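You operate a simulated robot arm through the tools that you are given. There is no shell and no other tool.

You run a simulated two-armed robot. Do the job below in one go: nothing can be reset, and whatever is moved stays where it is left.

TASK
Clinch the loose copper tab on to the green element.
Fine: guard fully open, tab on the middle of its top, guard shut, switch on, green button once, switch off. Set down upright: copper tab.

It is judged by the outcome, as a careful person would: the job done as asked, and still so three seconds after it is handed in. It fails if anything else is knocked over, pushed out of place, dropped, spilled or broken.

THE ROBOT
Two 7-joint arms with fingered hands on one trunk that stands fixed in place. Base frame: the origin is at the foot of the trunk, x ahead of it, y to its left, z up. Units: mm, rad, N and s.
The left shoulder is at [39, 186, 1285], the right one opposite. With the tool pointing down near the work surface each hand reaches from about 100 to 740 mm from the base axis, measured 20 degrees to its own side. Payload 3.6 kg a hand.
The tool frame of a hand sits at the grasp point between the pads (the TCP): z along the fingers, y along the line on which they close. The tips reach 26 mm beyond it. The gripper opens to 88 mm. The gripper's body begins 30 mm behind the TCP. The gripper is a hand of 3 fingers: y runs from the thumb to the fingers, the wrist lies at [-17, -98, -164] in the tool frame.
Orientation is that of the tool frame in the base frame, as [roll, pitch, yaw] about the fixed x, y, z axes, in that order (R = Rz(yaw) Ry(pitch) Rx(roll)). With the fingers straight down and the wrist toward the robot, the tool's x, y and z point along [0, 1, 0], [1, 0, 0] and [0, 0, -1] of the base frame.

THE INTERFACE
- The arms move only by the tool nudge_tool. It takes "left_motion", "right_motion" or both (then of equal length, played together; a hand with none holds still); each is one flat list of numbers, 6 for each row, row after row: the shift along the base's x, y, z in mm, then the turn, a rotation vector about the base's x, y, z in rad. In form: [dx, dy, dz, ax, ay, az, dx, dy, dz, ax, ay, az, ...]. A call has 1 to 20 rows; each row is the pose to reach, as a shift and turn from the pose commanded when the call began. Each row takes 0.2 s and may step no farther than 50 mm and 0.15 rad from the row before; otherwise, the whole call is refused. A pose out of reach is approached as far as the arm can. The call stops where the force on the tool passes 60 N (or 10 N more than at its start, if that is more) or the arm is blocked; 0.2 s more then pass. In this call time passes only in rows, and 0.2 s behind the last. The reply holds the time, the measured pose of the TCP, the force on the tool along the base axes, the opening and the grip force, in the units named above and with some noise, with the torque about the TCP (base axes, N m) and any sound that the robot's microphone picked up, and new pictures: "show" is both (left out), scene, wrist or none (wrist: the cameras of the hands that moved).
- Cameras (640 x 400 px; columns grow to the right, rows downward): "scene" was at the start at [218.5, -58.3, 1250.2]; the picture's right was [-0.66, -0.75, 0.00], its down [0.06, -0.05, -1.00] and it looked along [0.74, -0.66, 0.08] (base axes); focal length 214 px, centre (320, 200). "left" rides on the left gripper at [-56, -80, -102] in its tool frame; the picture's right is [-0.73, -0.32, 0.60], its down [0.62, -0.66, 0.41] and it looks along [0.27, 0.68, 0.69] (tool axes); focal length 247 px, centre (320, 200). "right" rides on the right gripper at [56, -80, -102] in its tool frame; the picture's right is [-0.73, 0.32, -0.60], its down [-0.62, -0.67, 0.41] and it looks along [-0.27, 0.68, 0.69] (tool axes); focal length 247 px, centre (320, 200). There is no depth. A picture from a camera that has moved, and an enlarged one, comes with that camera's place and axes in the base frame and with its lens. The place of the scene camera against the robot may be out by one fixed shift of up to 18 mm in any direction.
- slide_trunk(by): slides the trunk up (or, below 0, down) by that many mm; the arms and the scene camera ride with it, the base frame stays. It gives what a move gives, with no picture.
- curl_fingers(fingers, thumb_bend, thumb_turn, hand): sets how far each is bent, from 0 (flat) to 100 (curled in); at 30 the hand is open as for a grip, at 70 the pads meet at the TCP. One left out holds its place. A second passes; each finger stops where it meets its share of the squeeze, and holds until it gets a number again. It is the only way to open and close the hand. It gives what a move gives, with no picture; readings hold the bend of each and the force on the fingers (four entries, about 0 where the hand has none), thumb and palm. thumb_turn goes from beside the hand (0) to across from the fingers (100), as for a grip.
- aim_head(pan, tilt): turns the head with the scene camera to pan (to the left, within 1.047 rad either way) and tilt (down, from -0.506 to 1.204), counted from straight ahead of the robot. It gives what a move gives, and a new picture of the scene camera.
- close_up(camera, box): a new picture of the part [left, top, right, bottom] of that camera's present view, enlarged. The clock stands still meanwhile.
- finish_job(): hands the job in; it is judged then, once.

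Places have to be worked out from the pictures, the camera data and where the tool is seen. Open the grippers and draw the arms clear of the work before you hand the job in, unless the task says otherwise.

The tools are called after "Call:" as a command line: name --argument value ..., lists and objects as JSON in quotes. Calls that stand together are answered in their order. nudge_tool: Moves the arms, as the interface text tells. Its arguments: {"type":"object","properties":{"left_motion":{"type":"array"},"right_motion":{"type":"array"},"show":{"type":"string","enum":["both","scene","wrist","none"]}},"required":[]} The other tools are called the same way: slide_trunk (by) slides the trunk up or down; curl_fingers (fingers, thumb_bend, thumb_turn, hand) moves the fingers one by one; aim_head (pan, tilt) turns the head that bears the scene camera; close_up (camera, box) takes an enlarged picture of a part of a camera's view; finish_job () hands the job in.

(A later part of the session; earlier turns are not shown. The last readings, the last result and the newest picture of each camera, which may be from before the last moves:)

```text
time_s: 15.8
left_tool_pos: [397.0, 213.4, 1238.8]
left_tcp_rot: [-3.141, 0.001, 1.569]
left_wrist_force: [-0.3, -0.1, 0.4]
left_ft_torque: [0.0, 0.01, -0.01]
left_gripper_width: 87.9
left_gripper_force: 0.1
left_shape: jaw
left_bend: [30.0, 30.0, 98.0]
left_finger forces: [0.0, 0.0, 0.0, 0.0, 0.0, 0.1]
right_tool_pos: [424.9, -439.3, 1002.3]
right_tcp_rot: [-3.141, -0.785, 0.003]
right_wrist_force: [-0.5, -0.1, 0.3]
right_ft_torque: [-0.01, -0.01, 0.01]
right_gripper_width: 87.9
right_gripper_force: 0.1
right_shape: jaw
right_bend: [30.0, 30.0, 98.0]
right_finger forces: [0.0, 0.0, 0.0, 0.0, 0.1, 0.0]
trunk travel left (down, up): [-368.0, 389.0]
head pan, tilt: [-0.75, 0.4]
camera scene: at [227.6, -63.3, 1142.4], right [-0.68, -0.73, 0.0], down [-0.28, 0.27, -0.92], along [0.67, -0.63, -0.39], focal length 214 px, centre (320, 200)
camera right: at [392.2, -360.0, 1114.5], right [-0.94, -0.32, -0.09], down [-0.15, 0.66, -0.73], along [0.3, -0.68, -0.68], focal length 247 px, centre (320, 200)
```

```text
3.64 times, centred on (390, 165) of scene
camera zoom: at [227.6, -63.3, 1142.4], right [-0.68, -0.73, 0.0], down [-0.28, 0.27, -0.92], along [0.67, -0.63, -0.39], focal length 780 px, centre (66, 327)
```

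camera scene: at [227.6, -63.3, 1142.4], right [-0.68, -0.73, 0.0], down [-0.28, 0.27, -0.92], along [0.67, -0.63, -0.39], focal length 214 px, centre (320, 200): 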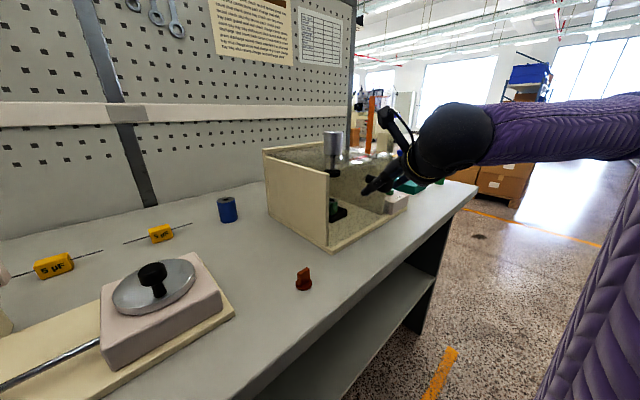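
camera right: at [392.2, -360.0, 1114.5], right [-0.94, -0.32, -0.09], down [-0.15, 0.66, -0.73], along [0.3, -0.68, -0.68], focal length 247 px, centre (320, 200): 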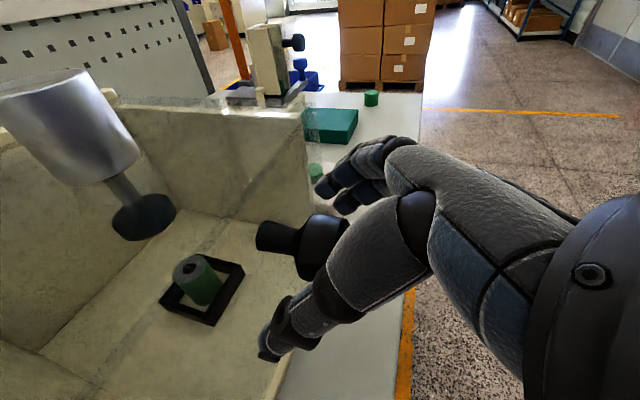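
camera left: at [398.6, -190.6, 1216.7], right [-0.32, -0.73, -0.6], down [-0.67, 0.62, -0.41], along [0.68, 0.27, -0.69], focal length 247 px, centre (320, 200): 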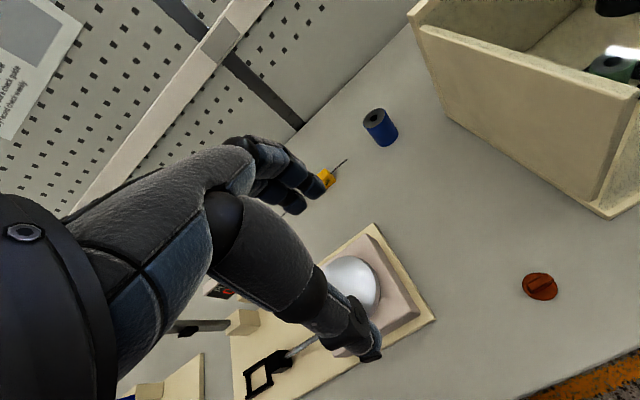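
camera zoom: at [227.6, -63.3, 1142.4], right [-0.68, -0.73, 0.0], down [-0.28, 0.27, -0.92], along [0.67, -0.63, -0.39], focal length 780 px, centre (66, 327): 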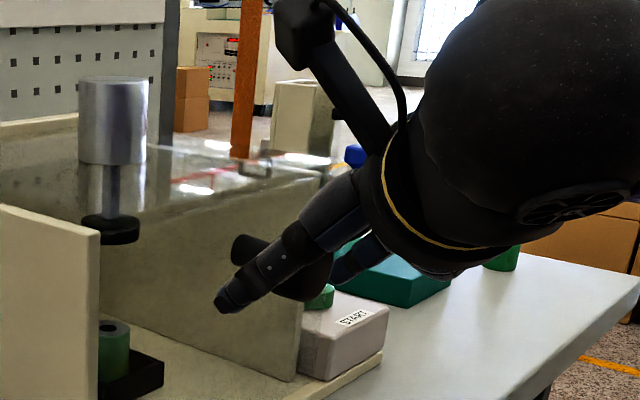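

The knob head sits between thumb and fingers. I close the hand on it.

Call:
curl_fingers --hand "right" --fingers 65 --thumb_bend 65

Call:
close_up --camera "right" --box '[200, 150, 400, 380]'

Call:
close_up --camera "scene" --box '[320, 110, 460, 220]'

```text
time_s: 16.8
left_tool_pos: [396.4, 214.2, 1238.5]
left_tcp_rot: [3.14, 0.0, 1.571]
left_wrist_force: [-0.5, 0.2, -0.2]
left_ft_torque: [-0.01, 0.01, 0.03]
left_gripper_width: 87.9
left_gripper_force: 0.0
left_shape: jaw
left_bend: [30.0, 30.0, 98.0]
left_finger forces: [0.0, 0.0, 0.1, 0.0, 0.0, 0.1]
right_tool_pos: [424.0, -437.4, 1001.6]
right_tcp_rot: [3.14, -0.783, 0.0]
right_wrist_force: [-0.2, 5.2, -1.7]
right_ft_torque: [-0.02, 0.01, -0.03]
right_gripper_width: 27.8
right_gripper_force: 7.8
right_shape: fingers
right_bend: [61.0, 58.0, 97.0]
right_finger forces: [5.2, 0.1, 0.1, 0.0, 11.1, 0.0]
trunk travel left (down, up): [-368.0, 389.0]
head pan, tilt: [-0.75, 0.4]
```

```text
1.74 times, centred on (300, 265) of right
camera zoom: at [392.0, -358.8, 1114.9], right [-0.94, -0.32, -0.09], down [-0.15, 0.67, -0.73], along [0.3, -0.67, -0.68], focal length 430 px, centre (355, 87)
```

zoom: 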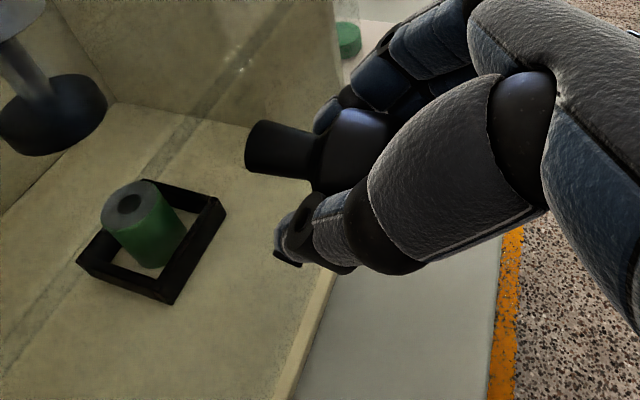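

```text
3.64 times, centred on (390, 165) of scene
camera zoom: at [227.5, -62.4, 1142.5], right [-0.68, -0.73, 0.0], down [-0.28, 0.26, -0.92], along [0.67, -0.63, -0.39], focal length 780 px, centre (66, 327)
```

zoom: 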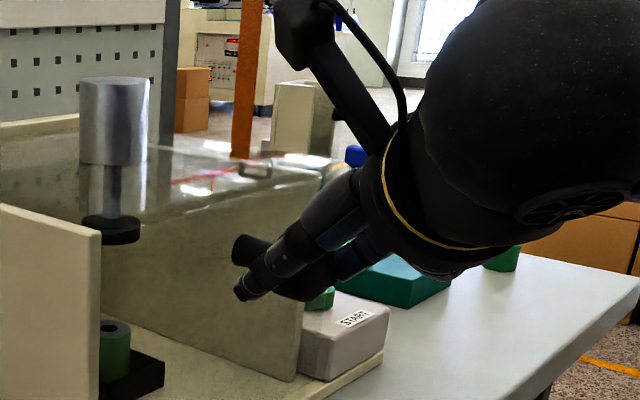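

The grip holds the knob (thumb 11 N, finger 5 N). I try a small lift of 12 mm and watch the force and picture to learn how the guard moves.

Call:
nudge_tool --right_motion '[0, 0, 4, 0, 0, 0, 0, 0, 8, 0, 0, 0, -1, 0, 12, 0, 0, 0]' --show "none"

Call:
close_up --camera "scene" --box '[250, 110, 460, 260]'

Call:
close_up --camera "right" --box '[0, 80, 400, 380]'

```text
time_s: 17.6
left_tool_pos: [397.5, 214.4, 1238.4]
left_tcp_rot: [3.141, 0.0, 1.571]
left_wrist_force: [-1.1, -0.2, -0.3]
left_ft_torque: [-0.02, -0.02, -0.01]
left_gripper_width: 87.4
left_gripper_force: 0.0
left_shape: jaw
left_bend: [30.0, 30.0, 98.0]
left_finger forces: [0.0, 0.1, 0.0, 0.0, 0.0, 0.0]
right_tool_pos: [422.5, -438.4, 1014.5]
right_tcp_rot: [3.14, -0.785, 0.002]
right_wrist_force: [-2.2, 7.2, -4.6]
right_ft_torque: [0.04, 0.11, -0.03]
right_gripper_width: 27.9
right_gripper_force: 8.3
right_shape: fingers
right_bend: [62.0, 58.0, 97.0]
right_finger forces: [5.2, 0.1, 0.0, 0.1, 11.5, 0.0]
trunk travel left (down, up): [-368.0, 389.0]
head pan, tilt: [-0.75, 0.4]
```

```text
2.67 times, centred on (355, 185) of scene
camera zoom: at [227.4, -62.5, 1142.5], right [-0.68, -0.73, 0.0], down [-0.28, 0.27, -0.92], along [0.67, -0.63, -0.39], focal length 572 px, centre (227, 240)
```

zoom: 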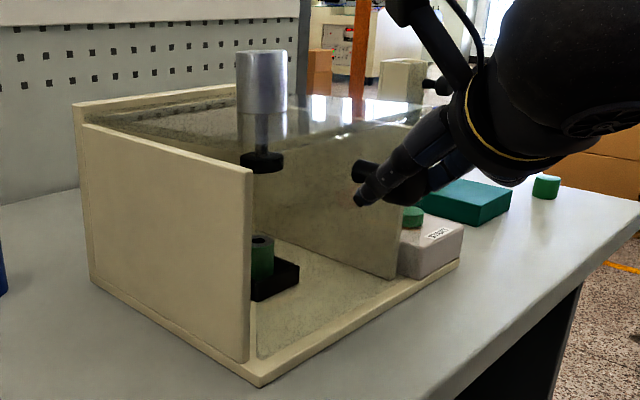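

```text
1.33 times, centred on (200, 230) of right
camera zoom: at [390.5, -359.0, 1127.0], right [-0.94, -0.32, -0.1], down [-0.15, 0.67, -0.73], along [0.3, -0.68, -0.68], focal length 329 px, centre (480, 160)
```

zoom: 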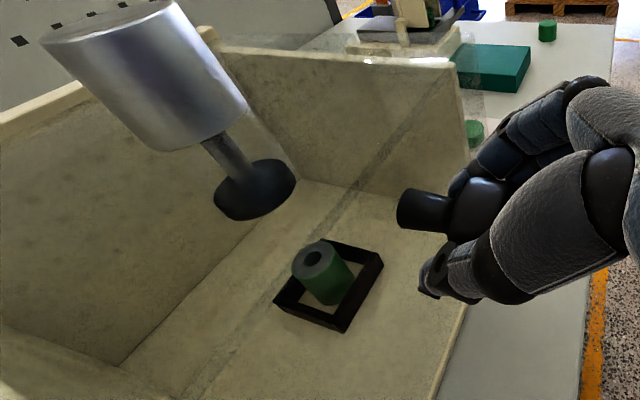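

The knob rose 13 mm with only a few newtons and the lid's reflection tilted, so the hood is hinged at the back. I continue along an arc about a hinge near x≈709, z≈1026.

Call:
nudge_tool --right_motion '[0, 0, 15.4, 0, 0, 0, 0.4, 0, 29.7, 0, 0, 0, 1.7, 0, 43.9, 0, 0, 0, 3.7, 0, 58, 0, 0, 0, 6.4, 0, 72, 0, 0, 0, 9.8, 0, 85.9, 0, 0, 0]' --show "scene"

Call:
close_up --camera "scene" --box '[250, 80, 460, 260]'

```text
time_s: 19.0
left_tool_pos: [395.9, 213.5, 1238.2]
left_tcp_rot: [3.141, -0.002, 1.57]
left_wrist_force: [0.3, 0.3, 0.6]
left_ft_torque: [-0.01, 0.0, -0.01]
left_gripper_width: 88.0
left_gripper_force: 0.1
left_shape: jaw
left_bend: [30.0, 30.0, 98.0]
left_finger forces: [0.0, 0.1, 0.0, 0.1, 0.0, 0.1]
right_tool_pos: [431.1, -436.7, 1101.3]
right_tcp_rot: [-3.14, -0.786, -0.003]
right_wrist_force: [-4.4, 4.8, -1.0]
right_ft_torque: [0.01, 0.04, 0.04]
right_gripper_width: 26.9
right_gripper_force: 6.3
right_shape: fingers
right_bend: [62.0, 59.0, 99.0]
right_finger forces: [3.6, 0.3, 0.0, 0.1, 8.5, 0.0]
trunk travel left (down, up): [-368.0, 389.0]
head pan, tilt: [-0.75, 0.4]
camera scene: at [226.9, -62.5, 1142.6], right [-0.68, -0.73, 0.0], down [-0.28, 0.26, -0.92], along [0.67, -0.63, -0.39], focal length 214 px, centre (320, 200)
```

scene: 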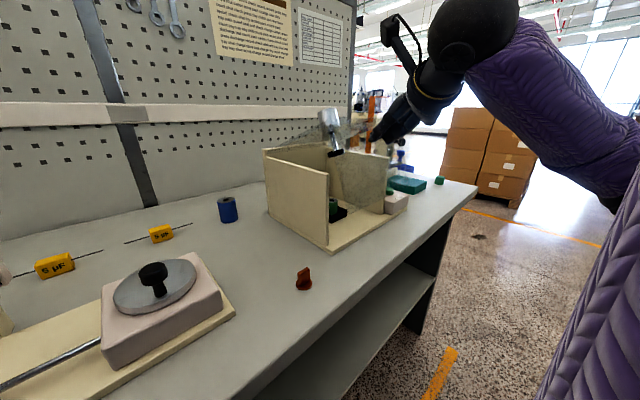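

```text
2.22 times, centred on (355, 170) of scene
camera zoom: at [226.9, -62.5, 1142.6], right [-0.68, -0.73, 0.0], down [-0.28, 0.26, -0.92], along [0.67, -0.63, -0.39], focal length 477 px, centre (242, 267)
```

zoom: 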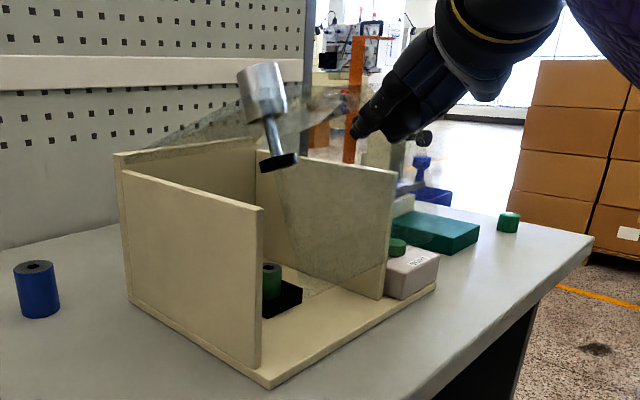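

The ram is mounted on the hood and swings up with it, which frees the space over the element. I firm up the grip a little and carry on along the arc.

Call:
curl_fingers --hand "right" --fingers 75 --thumb_bend 70

Call:
nudge_tool --right_motion '[4.2, 0, 13.6, 0, 0, 0, 8.9, 0, 27.1, 0, 0, 0, 20.4, 0, 53.2, 0, 0, 0, 34.5, 0, 78.1, 0, 0, 0, 51, 0, 101.4, 0, 0, 0]' --show "scene"

Call:
close_up --camera "scene" --box '[250, 60, 460, 240]'

```text
time_s: 20.0
left_tool_pos: [395.9, 212.2, 1237.7]
left_tcp_rot: [3.141, -0.001, 1.572]
left_wrist_force: [0.5, 0.5, -0.3]
left_ft_torque: [-0.01, 0.01, -0.01]
left_gripper_width: 87.7
left_gripper_force: 0.1
left_shape: jaw
left_bend: [30.0, 30.0, 98.0]
left_finger forces: [0.0, 0.0, 0.0, 0.0, 0.1, 0.0]
right_tool_pos: [431.1, -438.8, 1099.6]
right_tcp_rot: [-3.141, -0.786, -0.002]
right_wrist_force: [0.2, -3.7, -2.4]
right_ft_torque: [-0.06, -0.01, -0.12]
right_gripper_width: 24.6
right_gripper_force: 18.5
right_shape: fingers
right_bend: [63.0, 59.0, 98.0]
right_finger forces: [19.2, 2.4, 0.1, 0.0, 15.0, 0.1]
trunk travel left (down, up): [-368.0, 389.0]
head pan, tilt: [-0.75, 0.4]
```

```text
time_s: 21.2
left_tool_pos: [396.7, 213.5, 1239.2]
left_tcp_rot: [3.138, 0.001, 1.569]
left_wrist_force: [0.3, 0.3, -0.5]
left_ft_torque: [0.02, 0.01, 0.01]
left_gripper_width: 87.8
left_gripper_force: 0.0
left_shape: jaw
left_bend: [30.0, 30.0, 98.0]
left_finger forces: [0.1, 0.0, 0.1, 0.1, 0.0, 0.1]
right_tool_pos: [481.1, -438.0, 1205.3]
right_tcp_rot: [-3.141, -0.785, -0.002]
right_wrist_force: [-7.9, 0.0, 3.1]
right_ft_torque: [-0.07, 0.17, -0.15]
right_gripper_width: 21.2
right_gripper_force: 16.1
right_shape: fingers
right_bend: [65.0, 62.0, 96.0]
right_finger forces: [8.8, 8.1, 0.0, 0.1, 15.4, 0.0]
trunk travel left (down, up): [-368.0, 389.0]
head pan, tilt: [-0.75, 0.4]
camera scene: at [226.2, -62.8, 1142.7], right [-0.68, -0.73, 0.0], down [-0.28, 0.27, -0.92], along [0.67, -0.63, -0.39], focal length 214 px, centre (320, 200)
```

scene: 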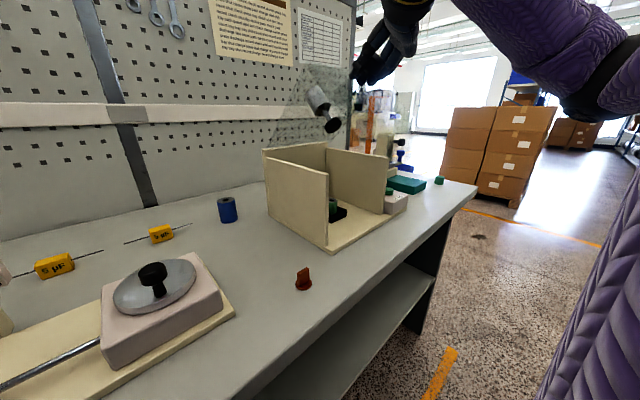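

```text
2.22 times, centred on (355, 150) of scene
camera zoom: at [226.2, -62.8, 1142.7], right [-0.68, -0.73, 0.0], down [-0.28, 0.27, -0.92], along [0.67, -0.63, -0.39], focal length 477 px, centre (242, 311)
```

zoom: 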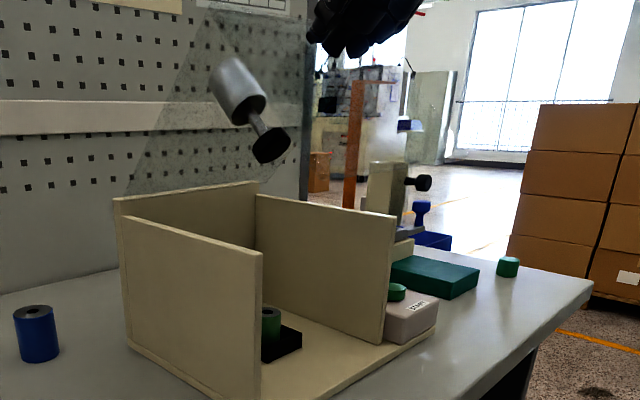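

The hood is around 45° open and following well, with a slight outward radial force, so I widen the radius a touch and continue.

Call:
nudge_tool --right_motion '[16.5, 0, 24, 0, 0, 0, 37, 0, 44, 0, 0, 0, 59.6, 0, 61.4, 0, 0, 0, 84, 0, 77, 0, 0, 0, 110, 0, 90, 0, 0, 0]' --show "scene"

Call:
close_up --camera "scene" --box '[230, 0, 440, 200]'

```text
time_s: 22.4
left_tool_pos: [396.0, 211.9, 1239.7]
left_tcp_rot: [3.139, -0.001, 1.572]
left_wrist_force: [-0.2, -0.1, 0.2]
left_ft_torque: [-0.02, 0.02, -0.01]
left_gripper_width: 87.9
left_gripper_force: 0.0
left_shape: jaw
left_bend: [30.0, 30.0, 98.0]
left_finger forces: [0.0, 0.0, 0.1, 0.0, 0.1, 0.0]
right_tool_pos: [593.3, -440.7, 1295.2]
right_tcp_rot: [3.141, -0.788, -0.004]
right_wrist_force: [-7.1, -5.5, 5.0]
right_ft_torque: [-0.63, 0.96, -0.68]
right_gripper_width: 21.2
right_gripper_force: 48.6
right_shape: fingers
right_bend: [74.0, 58.0, 93.0]
right_finger forces: [14.7, 59.2, 0.0, 0.0, 23.8, 0.0]
trunk travel left (down, up): [-368.0, 389.0]
head pan, tilt: [-0.75, 0.4]
camera scene: at [225.9, -63.6, 1142.8], right [-0.68, -0.73, 0.0], down [-0.28, 0.27, -0.92], along [0.67, -0.63, -0.39], focal length 214 px, centre (320, 200)
```

scene: 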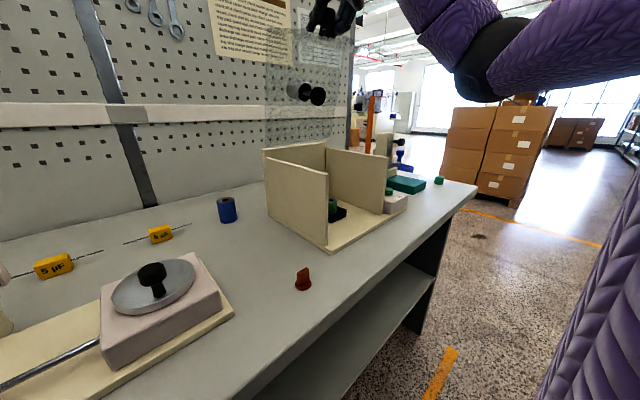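

```text
2.00 times, centred on (335, 100) of scene
camera zoom: at [225.9, -63.6, 1142.8], right [-0.68, -0.73, 0.0], down [-0.28, 0.27, -0.92], along [0.67, -0.63, -0.39], focal length 429 px, centre (290, 400)
```

zoom: 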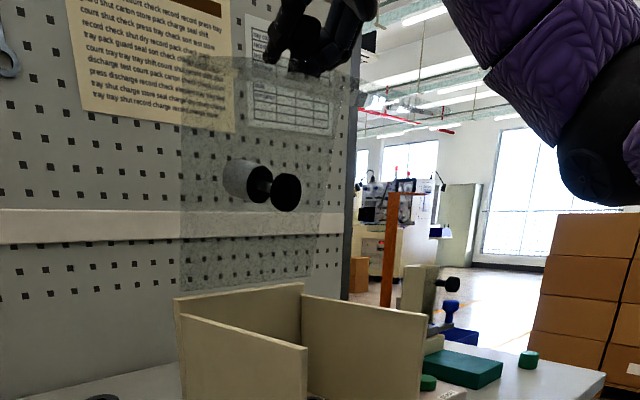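

The hood is near vertical but the finger load rose as the knob turned in my grip, so I ease the squeeze while still caging the knob, and look closer.

Call:
curl_fingers --hand "right" --fingers 65 --thumb_bend 58

Call:
aim_head --pan -0.75 --tilt 0.0

Call:
close_up --camera "right" --box '[160, 130, 400, 390]'

Call:
close_up --camera "scene" --box '[230, 60, 440, 260]'

```text
time_s: 23.4
left_tool_pos: [393.8, 214.6, 1239.8]
left_tcp_rot: [3.137, -0.001, 1.571]
left_wrist_force: [0.6, 0.3, -0.2]
left_ft_torque: [0.04, 0.01, -0.01]
left_gripper_width: 87.8
left_gripper_force: 0.0
left_shape: jaw
left_bend: [30.0, 30.0, 98.0]
left_finger forces: [0.1, 0.1, 0.0, 0.0, 0.0, 0.0]
right_tool_pos: [590.8, -437.7, 1296.7]
right_tcp_rot: [3.139, -0.791, 0.002]
right_wrist_force: [-10.2, -1.4, 18.1]
right_ft_torque: [-0.18, 0.23, -0.15]
right_gripper_width: 25.7
right_gripper_force: 27.1
right_shape: fingers
right_bend: [64.0, 54.0, 96.0]
right_finger forces: [7.9, 41.0, 0.0, 0.0, 5.6, 0.0]
trunk travel left (down, up): [-368.0, 389.0]
head pan, tilt: [-0.75, 0.4]
```

```text
time_s: 24.3
left_tool_pos: [394.1, 215.5, 1239.5]
left_tcp_rot: [3.138, -0.001, 1.572]
left_wrist_force: [-0.3, -0.2, -0.2]
left_ft_torque: [-0.06, 0.01, -0.02]
left_gripper_width: 87.8
left_gripper_force: 0.0
left_shape: jaw
left_bend: [30.0, 30.0, 98.0]
left_finger forces: [0.0, 0.0, 0.1, 0.0, 0.1, 0.0]
right_tool_pos: [591.1, -437.9, 1296.2]
right_tcp_rot: [-3.141, -0.789, -0.001]
right_wrist_force: [-11.0, -1.6, 18.8]
right_ft_torque: [-0.26, 0.19, -0.18]
right_gripper_width: 26.2
right_gripper_force: 27.5
right_shape: fingers
right_bend: [64.0, 54.0, 96.0]
right_finger forces: [7.3, 42.0, 0.1, 0.0, 5.6, 0.0]
trunk travel left (down, up): [-368.0, 389.0]
head pan, tilt: [-0.75, 0.0]
camera scene: at [222.2, -60.3, 1180.2], right [-0.68, -0.73, 0.0], down [0.0, 0.0, -1.0], along [0.73, -0.68, 0.0], focal length 214 px, centre (320, 200)
```

scene: 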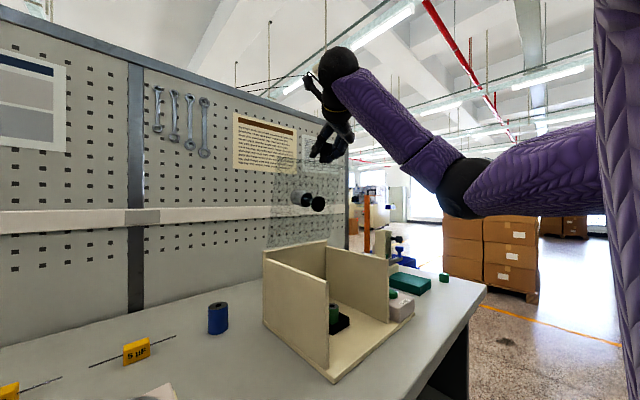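

```text
1.54 times, centred on (280, 260) of right
camera zoom: at [558.9, -359.5, 1408.4], right [-0.94, -0.32, -0.1], down [-0.15, 0.66, -0.73], along [0.3, -0.68, -0.67], focal length 380 px, centre (382, 108)
```

zoom: 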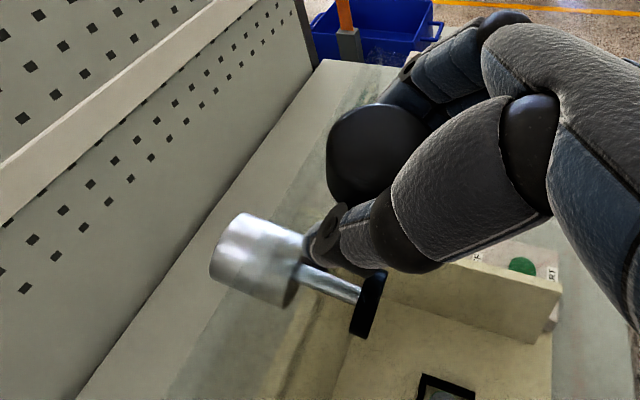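

```text
2.00 times, centred on (335, 160) of scene
camera zoom: at [222.2, -60.3, 1180.2], right [-0.68, -0.73, 0.0], down [0.0, 0.0, -1.0], along [0.73, -0.68, 0.0], focal length 429 px, centre (290, 280)
```

zoom: 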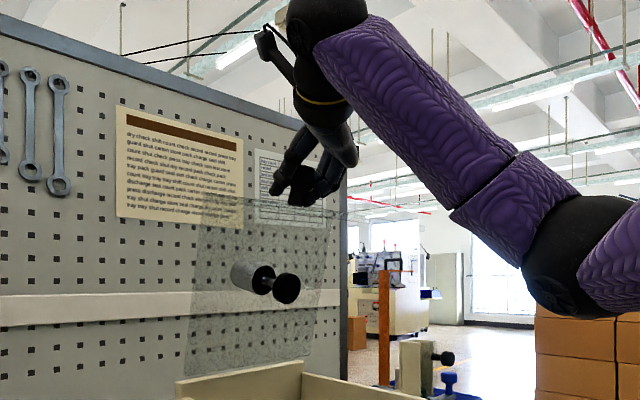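

The hood is at roughly 75–80° and my hand presses the knob slightly inward (18 N upward reaction). I shift outward a few millimetres and creep further along the arc to see how it responds.

Call:
nudge_tool --right_motion '[0, 0, 6, 0, 0, 0, 8, 0, 10, 0, 0, 0, 18, 0, 13, 0, 0, 0]' --show "scene"

Call:
close_up --camera "scene" --box '[230, 60, 440, 260]'

Call:
close_up --camera "right" --box '[160, 130, 400, 390]'

```text
time_s: 25.1
left_tool_pos: [395.7, 213.9, 1239.0]
left_tcp_rot: [3.14, 0.001, 1.57]
left_wrist_force: [0.0, 0.0, -0.5]
left_ft_torque: [-0.01, -0.01, 0.0]
left_gripper_width: 87.9
left_gripper_force: 0.2
left_shape: jaw
left_bend: [30.0, 30.0, 98.0]
left_finger forces: [0.0, 0.0, 0.0, 0.1, 0.1, 0.1]
right_tool_pos: [611.6, -439.4, 1304.3]
right_tcp_rot: [-3.14, -0.783, 0.001]
right_wrist_force: [-2.6, 1.5, 5.1]
right_ft_torque: [-0.11, 0.12, -0.08]
right_gripper_width: 26.9
right_gripper_force: 12.4
right_shape: fingers
right_bend: [64.0, 54.0, 97.0]
right_finger forces: [4.7, 15.6, 0.1, 0.0, 4.4, 0.2]
trunk travel left (down, up): [-368.0, 389.0]
head pan, tilt: [-0.75, 0.0]
camera scene: at [224.4, -60.6, 1179.7], right [-0.68, -0.73, 0.0], down [0.0, 0.0, -1.0], along [0.73, -0.68, 0.0], focal length 214 px, centre (320, 200)
```

scene: 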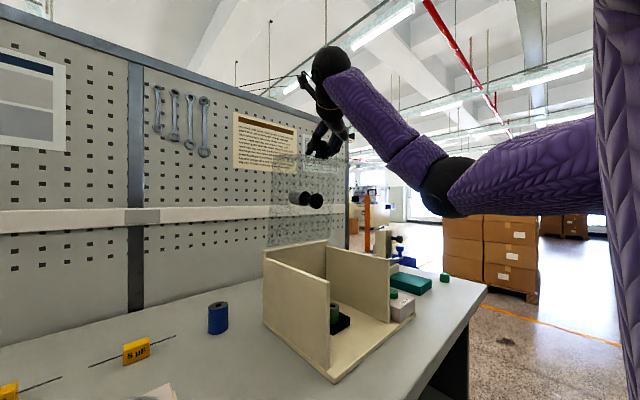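

```text
2.00 times, centred on (335, 160) of scene
camera zoom: at [224.4, -60.6, 1179.7], right [-0.68, -0.73, 0.0], down [0.0, 0.0, -1.0], along [0.73, -0.68, 0.0], focal length 429 px, centre (290, 280)
```

zoom: 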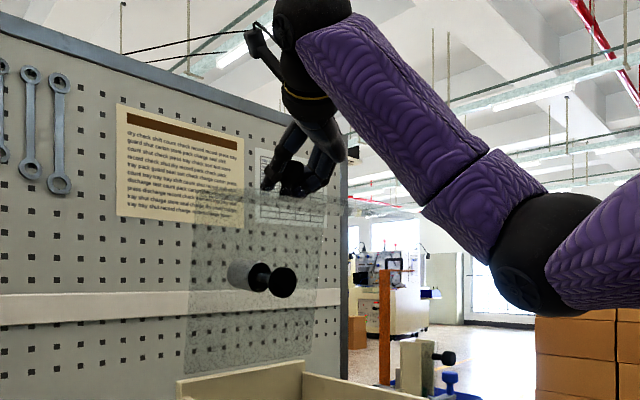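

```text
1.54 times, centred on (280, 260) of right
camera zoom: at [579.0, -359.5, 1416.9], right [-0.94, -0.32, -0.09], down [-0.15, 0.66, -0.73], along [0.3, -0.68, -0.67], focal length 380 px, centre (382, 108)
```

zoom: 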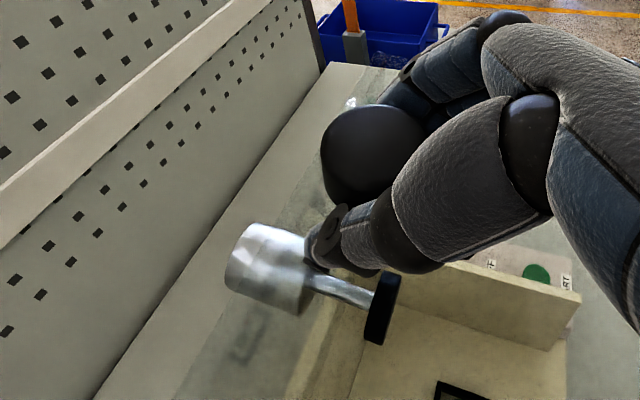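

Forces dropped to a few newtons and a circle fit gives the hinge at about (714, 1031). I continue along the fitted arc toward 90°.

Call:
nudge_tool --right_motion '[12, 0, 4.5, 0, 0, 0, 23.4, 0, 8.5, 0, 0, 0, 36, 0, 12, 0, 0, 0, 48.2, 0, 14.8, 0, 0, 0, 61, 0, 17, 0, 0, 0, 73.4, 0, 18.5, 0, 0, 0]' --show "scene"

Call:
close_up --camera "scene" --box '[230, 60, 440, 260]'

Call:
close_up --camera "right" --box '[160, 130, 400, 390]'

```text
time_s: 26.5
left_tool_pos: [398.0, 212.4, 1237.7]
left_tcp_rot: [-3.141, -0.001, 1.572]
left_wrist_force: [0.5, 0.6, -0.9]
left_ft_torque: [-0.01, 0.01, 0.05]
left_gripper_width: 88.1
left_gripper_force: 0.1
left_shape: jaw
left_bend: [30.0, 30.0, 98.0]
left_finger forces: [0.0, 0.0, 0.0, 0.1, 0.0, 0.0]
right_tool_pos: [685.7, -439.3, 1321.0]
right_tcp_rot: [-3.14, -0.785, -0.002]
right_wrist_force: [0.9, 1.8, -7.7]
right_ft_torque: [0.0, 0.07, -0.01]
right_gripper_width: 28.7
right_gripper_force: 4.9
right_shape: fingers
right_bend: [63.0, 54.0, 98.0]
right_finger forces: [3.0, 1.3, 0.0, 0.0, 4.5, 0.0]
trunk travel left (down, up): [-368.0, 389.0]
head pan, tilt: [-0.75, 0.0]
camera scene: at [226.4, -61.5, 1179.2], right [-0.68, -0.73, 0.0], down [0.0, 0.0, -1.0], along [0.73, -0.68, 0.0], focal length 214 px, centre (320, 200)
```

scene: 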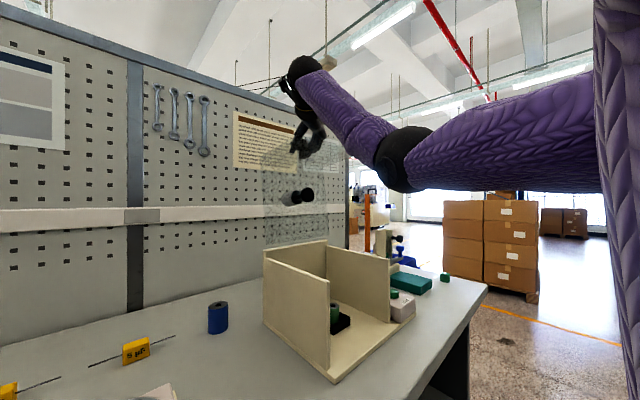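

```text
2.00 times, centred on (335, 160) of scene
camera zoom: at [226.4, -61.5, 1179.2], right [-0.68, -0.73, 0.0], down [0.0, 0.0, -1.0], along [0.73, -0.68, 0.0], focal length 429 px, centre (290, 280)
```

zoom: 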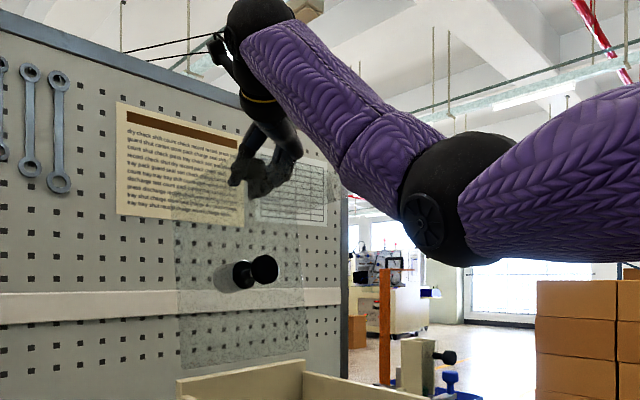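

```text
1.54 times, centred on (280, 260) of right
camera zoom: at [653.9, -359.8, 1434.4], right [-0.94, -0.32, -0.09], down [-0.15, 0.67, -0.73], along [0.3, -0.68, -0.68], focal length 380 px, centre (382, 108)
```

zoom: 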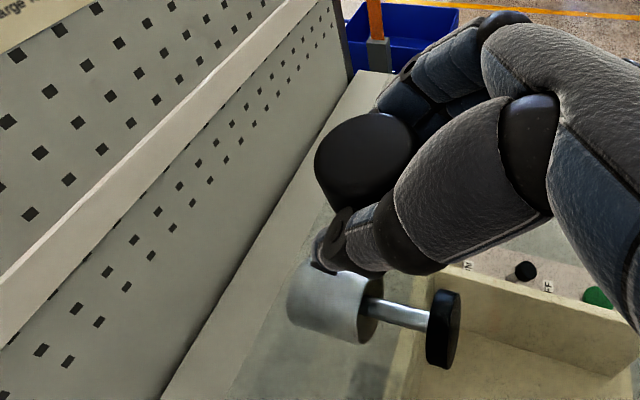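

The ram now tilts above horizontal, so the hood is past 90°. I push on gently to find the stop.

Call:
nudge_tool --right_motion '[8, 0, 0.5, 0, 0, 0, 16, 0, 0.5, 0, 0, 0, 24, 0, 0, 0, 0, 0]' --show "scene"

Call:
close_up --camera "scene" --box '[230, 60, 440, 260]'

Call:
close_up --camera "right" --box '[160, 130, 400, 390]'

```text
time_s: 27.3
left_tool_pos: [397.6, 214.6, 1238.8]
left_tcp_rot: [3.141, -0.001, 1.57]
left_wrist_force: [0.6, 0.0, 0.1]
left_ft_torque: [0.0, 0.03, -0.01]
left_gripper_width: 87.8
left_gripper_force: 0.0
left_shape: jaw
left_bend: [30.0, 30.0, 98.0]
left_finger forces: [0.0, 0.0, 0.0, 0.0, 0.0, 0.1]
right_tool_pos: [708.7, -437.3, 1322.7]
right_tcp_rot: [3.139, -0.789, 0.002]
right_wrist_force: [-0.7, 3.2, 1.0]
right_ft_torque: [-0.02, -0.02, 0.02]
right_gripper_width: 24.9
right_gripper_force: 1.8
right_shape: fingers
right_bend: [64.0, 55.0, 98.0]
right_finger forces: [0.1, 0.7, 0.0, 0.0, 3.5, 0.1]
trunk travel left (down, up): [-368.0, 389.0]
head pan, tilt: [-0.75, 0.0]
camera scene: at [225.5, -60.6, 1179.5], right [-0.68, -0.73, 0.0], down [0.0, 0.0, -1.0], along [0.73, -0.68, 0.0], focal length 214 px, centre (320, 200)
```

scene: 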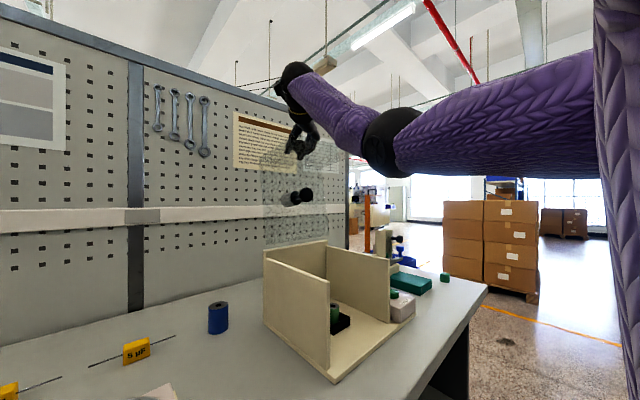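

```text
2.00 times, centred on (335, 160) of scene
camera zoom: at [225.5, -60.6, 1179.5], right [-0.68, -0.73, 0.0], down [0.0, 0.0, -1.0], along [0.73, -0.68, 0.0], focal length 429 px, centre (290, 280)
```

zoom: 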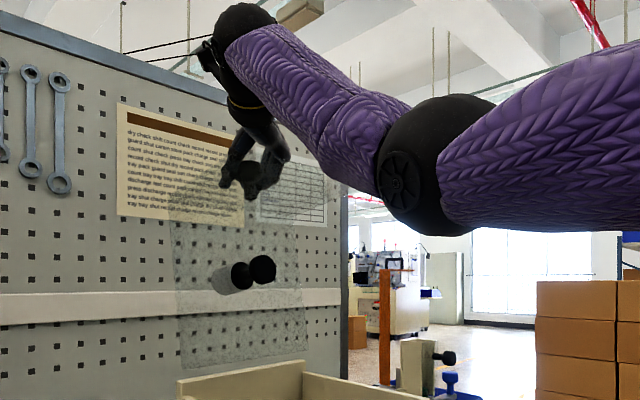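

```text
1.54 times, centred on (280, 260) of right
camera zoom: at [676.6, -358.4, 1435.6], right [-0.94, -0.32, -0.1], down [-0.15, 0.66, -0.73], along [0.3, -0.68, -0.67], focal length 380 px, centre (382, 108)
```

zoom: 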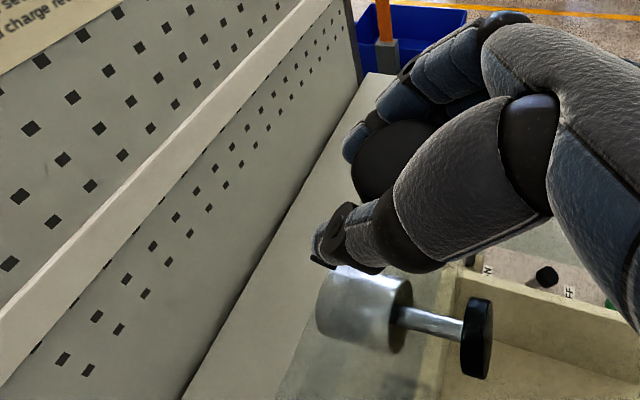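

The hood barely moved on the last step while the knob slid in my grip, so it seems to be at its stop near 100°. I open the hand slightly and check that the hood stays.

Call:
curl_fingers --hand "right" --fingers 45 --thumb_bend 40

Call:
close_up --camera "scene" --box '[230, 60, 440, 260]'

Call:
close_up --camera "right" --box '[160, 130, 400, 390]'

```text
time_s: 28.3
left_tool_pos: [396.8, 213.8, 1238.4]
left_tcp_rot: [3.141, 0.0, 1.572]
left_wrist_force: [-0.2, 0.5, -0.3]
left_ft_torque: [-0.01, -0.05, 0.0]
left_gripper_width: 87.7
left_gripper_force: 0.2
left_shape: jaw
left_bend: [30.0, 30.0, 98.0]
left_finger forces: [0.0, 0.0, 0.1, 0.0, 0.0, 0.0]
right_tool_pos: [708.0, -438.5, 1320.9]
right_tcp_rot: [3.141, -0.785, 0.0]
right_wrist_force: [0.7, 0.6, 0.0]
right_ft_torque: [-0.01, 0.03, 0.0]
right_gripper_width: 60.6
right_gripper_force: 0.1
right_shape: fingers
right_bend: [45.0, 40.0, 98.0]
right_finger forces: [0.0, 0.0, 0.1, 0.0, 0.0, 0.0]
trunk travel left (down, up): [-368.0, 389.0]
head pan, tilt: [-0.75, 0.0]
```

```text
2.00 times, centred on (335, 160) of scene
camera zoom: at [225.4, -61.2, 1179.5], right [-0.68, -0.73, 0.0], down [0.0, 0.0, -1.0], along [0.73, -0.68, 0.0], focal length 429 px, centre (290, 280)
```

zoom: 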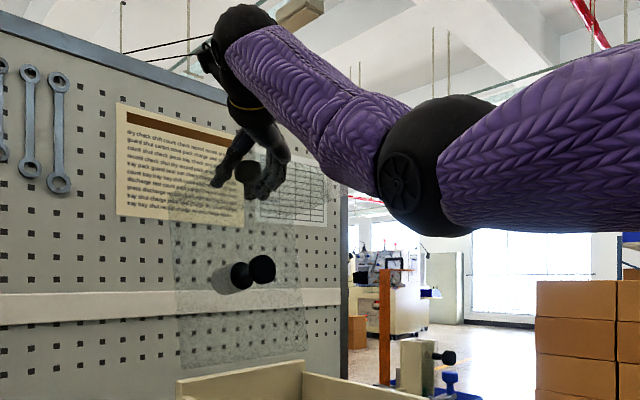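

```text
1.54 times, centred on (280, 260) of right
camera zoom: at [676.9, -359.5, 1434.1], right [-0.94, -0.32, -0.1], down [-0.15, 0.67, -0.73], along [0.3, -0.68, -0.68], focal length 380 px, centre (382, 108)
```

zoom: 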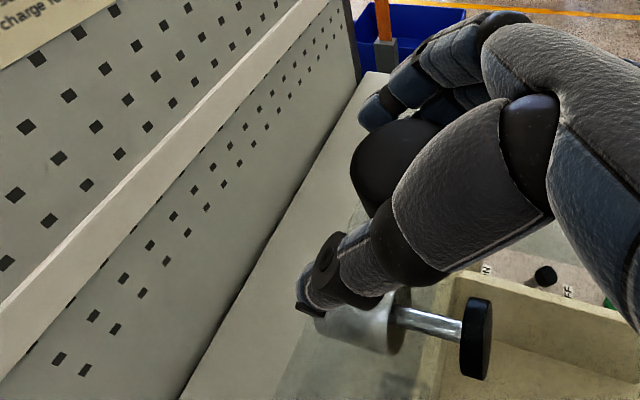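

The hood stays put with the hand no longer touching it. I open fully and withdraw up and back from the knob.

Call:
curl_fingers --hand "right" --fingers 30 --thumb_bend 30

Call:
nudge_tool --right_motion '[-18, 0, 22, 0, 0, 0, -36, 0, 44, 0, 0, 0, -60, 0, 70, 0, 0, 0, -90, 0, 95, 0, 0, 0, -130, 0, 110, 0, 0, 0, -175, 0, 110, 0, 0, 0, -220, 0, 100, 0, 0, 0]' --show "scene"

Call:
close_up --camera "scene" --box '[230, 60, 440, 260]'

```text
time_s: 29.3
left_tool_pos: [396.6, 214.1, 1238.9]
left_tcp_rot: [3.14, 0.002, 1.571]
left_wrist_force: [0.0, 0.2, 0.4]
left_ft_torque: [0.03, -0.04, 0.04]
left_gripper_width: 88.1
left_gripper_force: 0.1
left_shape: jaw
left_bend: [30.0, 30.0, 98.0]
left_finger forces: [0.0, 0.0, 0.0, 0.0, 0.0, 0.1]
right_tool_pos: [709.2, -438.3, 1321.7]
right_tcp_rot: [3.141, -0.785, 0.0]
right_wrist_force: [-0.7, 0.6, -0.4]
right_ft_torque: [-0.01, -0.03, 0.0]
right_gripper_width: 87.8
right_gripper_force: 0.1
right_shape: fingers
right_bend: [30.0, 30.0, 98.0]
right_finger forces: [0.1, 0.1, 0.1, 0.0, 0.0, 0.1]
trunk travel left (down, up): [-368.0, 389.0]
head pan, tilt: [-0.75, 0.0]
```

```text
time_s: 30.9
left_tool_pos: [396.4, 213.6, 1238.9]
left_tcp_rot: [3.141, 0.0, 1.569]
left_wrist_force: [-0.6, 0.5, -0.3]
left_ft_torque: [0.0, -0.01, 0.01]
left_gripper_width: 87.9
left_gripper_force: 0.0
left_shape: jaw
left_bend: [30.0, 30.0, 98.0]
left_finger forces: [0.0, 0.0, 0.1, 0.0, 0.1, 0.0]
right_tool_pos: [485.4, -438.1, 1421.4]
right_tcp_rot: [-3.139, -0.787, 0.0]
right_wrist_force: [-1.0, -0.2, 0.0]
right_ft_torque: [-0.02, 0.01, -0.01]
right_gripper_width: 88.5
right_gripper_force: 0.0
right_shape: fingers
right_bend: [30.0, 30.0, 98.0]
right_finger forces: [0.1, 0.0, 0.0, 0.1, 0.0, 0.0]
trunk travel left (down, up): [-368.0, 389.0]
head pan, tilt: [-0.75, 0.0]
camera scene: at [224.8, -61.4, 1179.6], right [-0.68, -0.73, 0.0], down [0.0, 0.0, -1.0], along [0.73, -0.68, 0.0], focal length 214 px, centre (320, 200)
```

scene: 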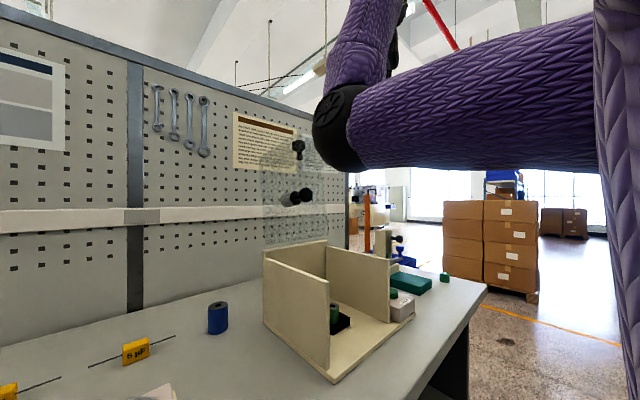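

```text
2.00 times, centred on (335, 160) of scene
camera zoom: at [224.8, -61.4, 1179.6], right [-0.68, -0.73, 0.0], down [0.0, 0.0, -1.0], along [0.73, -0.68, 0.0], focal length 429 px, centre (290, 280)
```

zoom: 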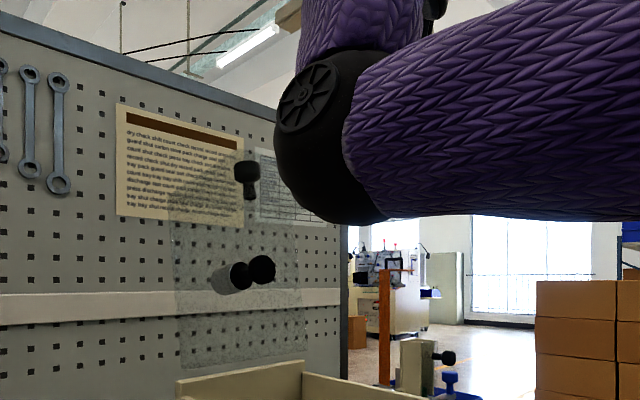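

The hood holds at about 97° by itself. To confirm it's at its stop, I level the hand, close the fingers and come under the raised panel to press the lid gently beside the ram.

Call:
nudge_tool --right_motion '[-10, 10, -38, 0, -0.13, 0, -20, 20, -76, 0, -0.26, 0, -25, 32, -114, 0, -0.39, 0, -25, 43, -152, 0, -0.52, 0, -20, 53, -190, 0, -0.65, 0, -15, 63, -231, 0, -0.785, 0]' --show "none"

Call:
curl_fingers --hand "right" --fingers 70 --thumb_bend 66

Call:
close_up --camera "scene" --box '[200, 50, 480, 250]'

Call:
close_up --camera "right" --box '[0, 0, 640, 400]'

```text
time_s: 32.3
left_tool_pos: [397.0, 214.4, 1239.4]
left_tcp_rot: [-3.14, -0.001, 1.57]
left_wrist_force: [0.3, -0.9, 0.2]
left_ft_torque: [0.01, -0.03, 0.0]
left_gripper_width: 87.8
left_gripper_force: 0.1
left_shape: jaw
left_bend: [30.0, 30.0, 98.0]
left_finger forces: [0.0, 0.1, 0.0, 0.0, 0.1, 0.1]
right_tool_pos: [458.2, -389.3, 1323.0]
right_tcp_rot: [0.064, -1.295, 3.048]
right_wrist_force: [-0.4, 0.4, -0.3]
right_ft_torque: [0.01, 0.0, -0.03]
right_gripper_width: 88.3
right_gripper_force: 0.0
right_shape: fingers
right_bend: [30.0, 30.0, 97.0]
right_finger forces: [0.1, 0.0, 0.1, 0.1, 0.0, 0.1]
trunk travel left (down, up): [-368.0, 389.0]
head pan, tilt: [-0.75, 0.0]
stopped in row 6 (right hand): the arm was blocked; the commanded pose is now the measured one
```

```text
time_s: 33.3
left_tool_pos: [397.0, 214.4, 1239.1]
left_tcp_rot: [-3.14, 0.0, 1.57]
left_wrist_force: [-0.3, -0.4, -0.9]
left_ft_torque: [0.04, -0.01, 0.01]
left_gripper_width: 87.8
left_gripper_force: 0.1
left_shape: jaw
left_bend: [30.0, 30.0, 98.0]
left_finger forces: [0.1, 0.0, 0.1, 0.0, 0.1, 0.0]
right_tool_pos: [460.0, -388.8, 1322.5]
right_tcp_rot: [0.062, -1.296, 3.052]
right_wrist_force: [0.1, -0.1, 0.1]
right_ft_torque: [-0.03, 0.01, 0.01]
right_gripper_width: 6.9
right_gripper_force: 0.1
right_shape: fingers
right_bend: [70.0, 66.0, 97.0]
right_finger forces: [0.1, 0.0, 0.0, 0.0, 0.0, 0.1]
trunk travel left (down, up): [-368.0, 389.0]
head pan, tilt: [-0.75, 0.0]
```

```text
2.00 times, centred on (340, 150) of scene
camera zoom: at [225.4, -61.2, 1179.5], right [-0.68, -0.73, 0.0], down [0.0, 0.0, -1.0], along [0.73, -0.68, 0.0], focal length 429 px, centre (280, 300)
```

zoom: 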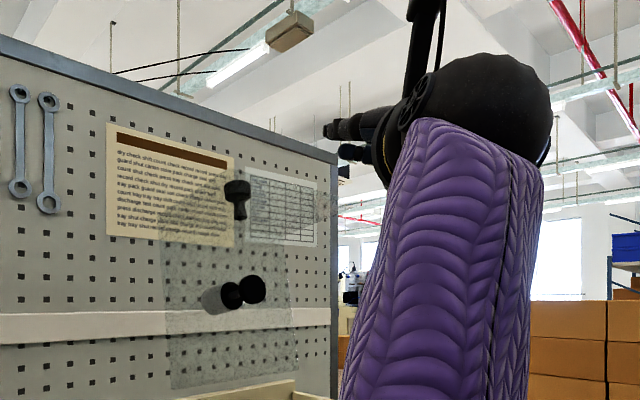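

```text
1.00 times, centred on (320, 200) of right (not enlarged: the box is as wide or as high as the picture)
camera zoom: at [348.7, -306.0, 1348.1], right [-0.39, -0.32, -0.86], down [0.58, 0.64, -0.5], along [0.71, -0.7, -0.06], focal length 247 px, centre (320, 200)
```

zoom: 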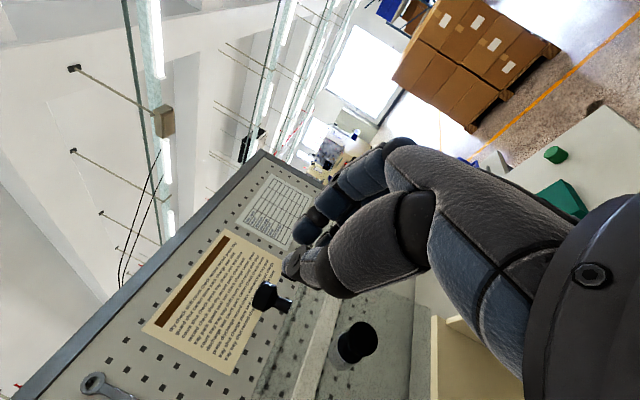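

The arm jammed on its own limits in that pose (no contact forces), so I back out by pitching down again and moving up and forward to where it was comfortable.

Call:
nudge_tool --right_motion '[5, -8, 15, 0, 0.14, 0, 10, -16, 30, 0, 0.28, 0, 15, -24, 45, 0, 0.42, 0, 20, -32, 60, 0, 0.56, 0, 25, -40, 75, 0, 0.7, 0, 25, -48, 90, 0, 0.84, 0, 25, -50, 100, 0, 0.95, 0, 25, -50, 100, 0, 1.06, 0]' --show "both"

```text
time_s: 35.1
left_tool_pos: [397.6, 213.3, 1239.4]
left_tcp_rot: [-3.14, -0.001, 1.573]
left_wrist_force: [0.0, 0.6, -0.6]
left_ft_torque: [-0.04, 0.01, -0.01]
left_gripper_width: 87.7
left_gripper_force: 0.0
left_shape: jaw
left_bend: [30.0, 30.0, 98.0]
left_finger forces: [0.0, 0.0, 0.1, 0.1, 0.0, 0.0]
right_tool_pos: [486.4, -436.4, 1420.9]
right_tcp_rot: [3.103, -0.778, 0.028]
right_wrist_force: [0.6, 0.4, 0.1]
right_ft_torque: [0.02, -0.01, 0.03]
right_gripper_width: 6.9
right_gripper_force: 0.2
right_shape: fingers
right_bend: [70.0, 66.0, 97.0]
right_finger forces: [0.0, 0.0, 0.0, 0.1, 0.1, 0.0]
trunk travel left (down, up): [-368.0, 389.0]
head pan, tilt: [-0.75, 0.0]
camera scene: at [225.4, -61.3, 1179.5], right [-0.68, -0.73, 0.0], down [0.0, 0.0, -1.0], along [0.73, -0.68, 0.0], focal length 214 px, centre (320, 200)
camera right: at [454.3, -355.0, 1530.9], right [-0.94, -0.32, -0.08], down [-0.15, 0.64, -0.75], along [0.29, -0.69, -0.66], focal length 247 px, centre (320, 200)
```

scene: 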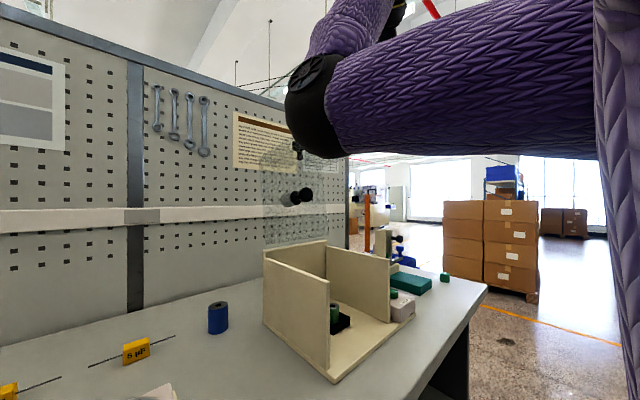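
right: 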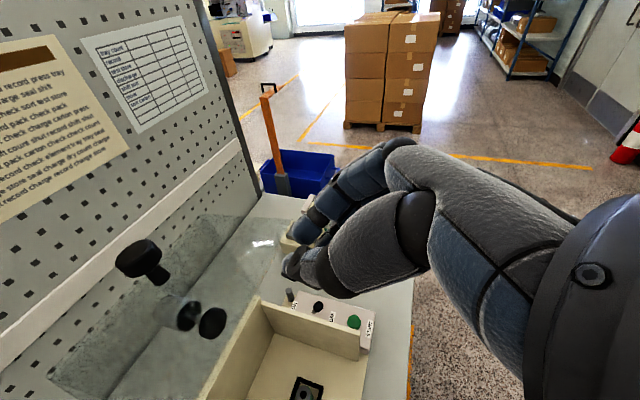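

Back at a comfortable pose. Instead I use the closed fist to press the knob's near side gently toward the back, to confirm that the hood is against its stop.

Call:
nudge_tool --right_motion '[35, 0, -15, 0, 0, 0, 70, 0, -32, 0, 0, 0, 105, 0, -50, 0, 0, 0, 135, 0, -65, 0, 0, 0, 160, 0, -78, 0, 0, 0]' --show "both"

Call:
close_up --camera "right" --box '[100, 130, 400, 400]'

```text
time_s: 36.3
left_tool_pos: [396.7, 213.5, 1238.6]
left_tcp_rot: [-3.141, 0.0, 1.572]
left_wrist_force: [-0.9, 0.1, -0.8]
left_ft_torque: [0.02, 0.0, 0.01]
left_gripper_width: 87.9
left_gripper_force: 0.0
left_shape: jaw
left_bend: [30.0, 30.0, 98.0]
left_finger forces: [0.1, 0.0, 0.0, 0.0, 0.0, 0.1]
right_tool_pos: [647.8, -437.6, 1342.7]
right_tcp_rot: [3.099, -0.781, 0.029]
right_wrist_force: [0.1, -0.2, 0.6]
right_ft_torque: [-0.04, -0.01, -0.02]
right_gripper_width: 6.6
right_gripper_force: 0.1
right_shape: fingers
right_bend: [70.0, 66.0, 97.0]
right_finger forces: [0.0, 0.0, 0.0, 0.0, 0.0, 0.0]
trunk travel left (down, up): [-368.0, 389.0]
head pan, tilt: [-0.75, 0.0]
camera scene: at [225.8, -61.3, 1179.4], right [-0.68, -0.73, 0.0], down [0.0, 0.0, -1.0], along [0.73, -0.68, 0.0], focal length 214 px, centre (320, 200)
camera right: at [615.1, -355.3, 1452.4], right [-0.94, -0.32, -0.08], down [-0.15, 0.64, -0.75], along [0.29, -0.7, -0.66], focal length 247 px, centre (320, 200)
```

scene: 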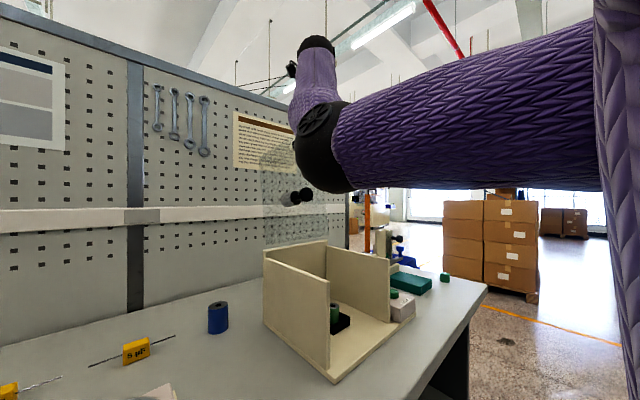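
right: 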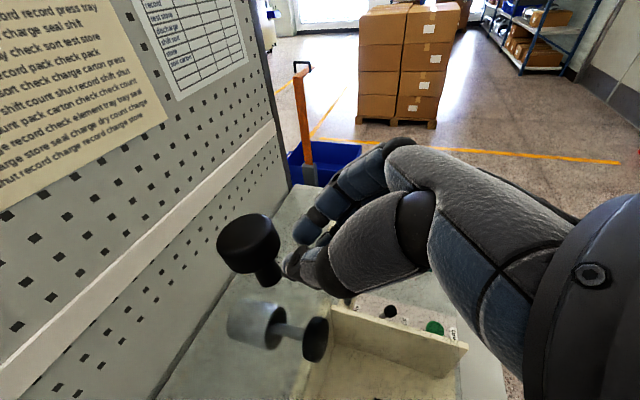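

```text
1.48 times, centred on (250, 265) of right
camera zoom: at [615.1, -355.3, 1452.4], right [-0.94, -0.32, -0.08], down [-0.15, 0.64, -0.75], along [0.29, -0.7, -0.66], focal length 366 px, centre (424, 104)
```

zoom: 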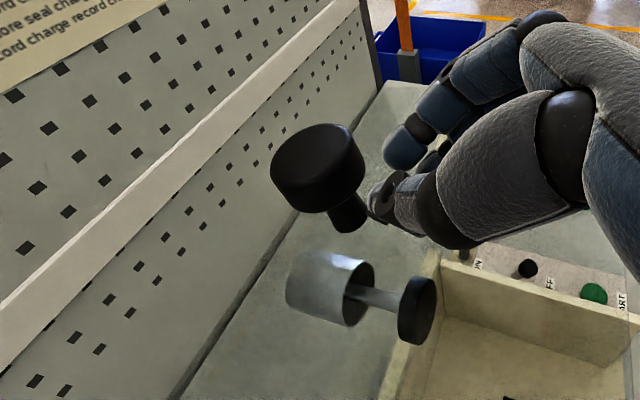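

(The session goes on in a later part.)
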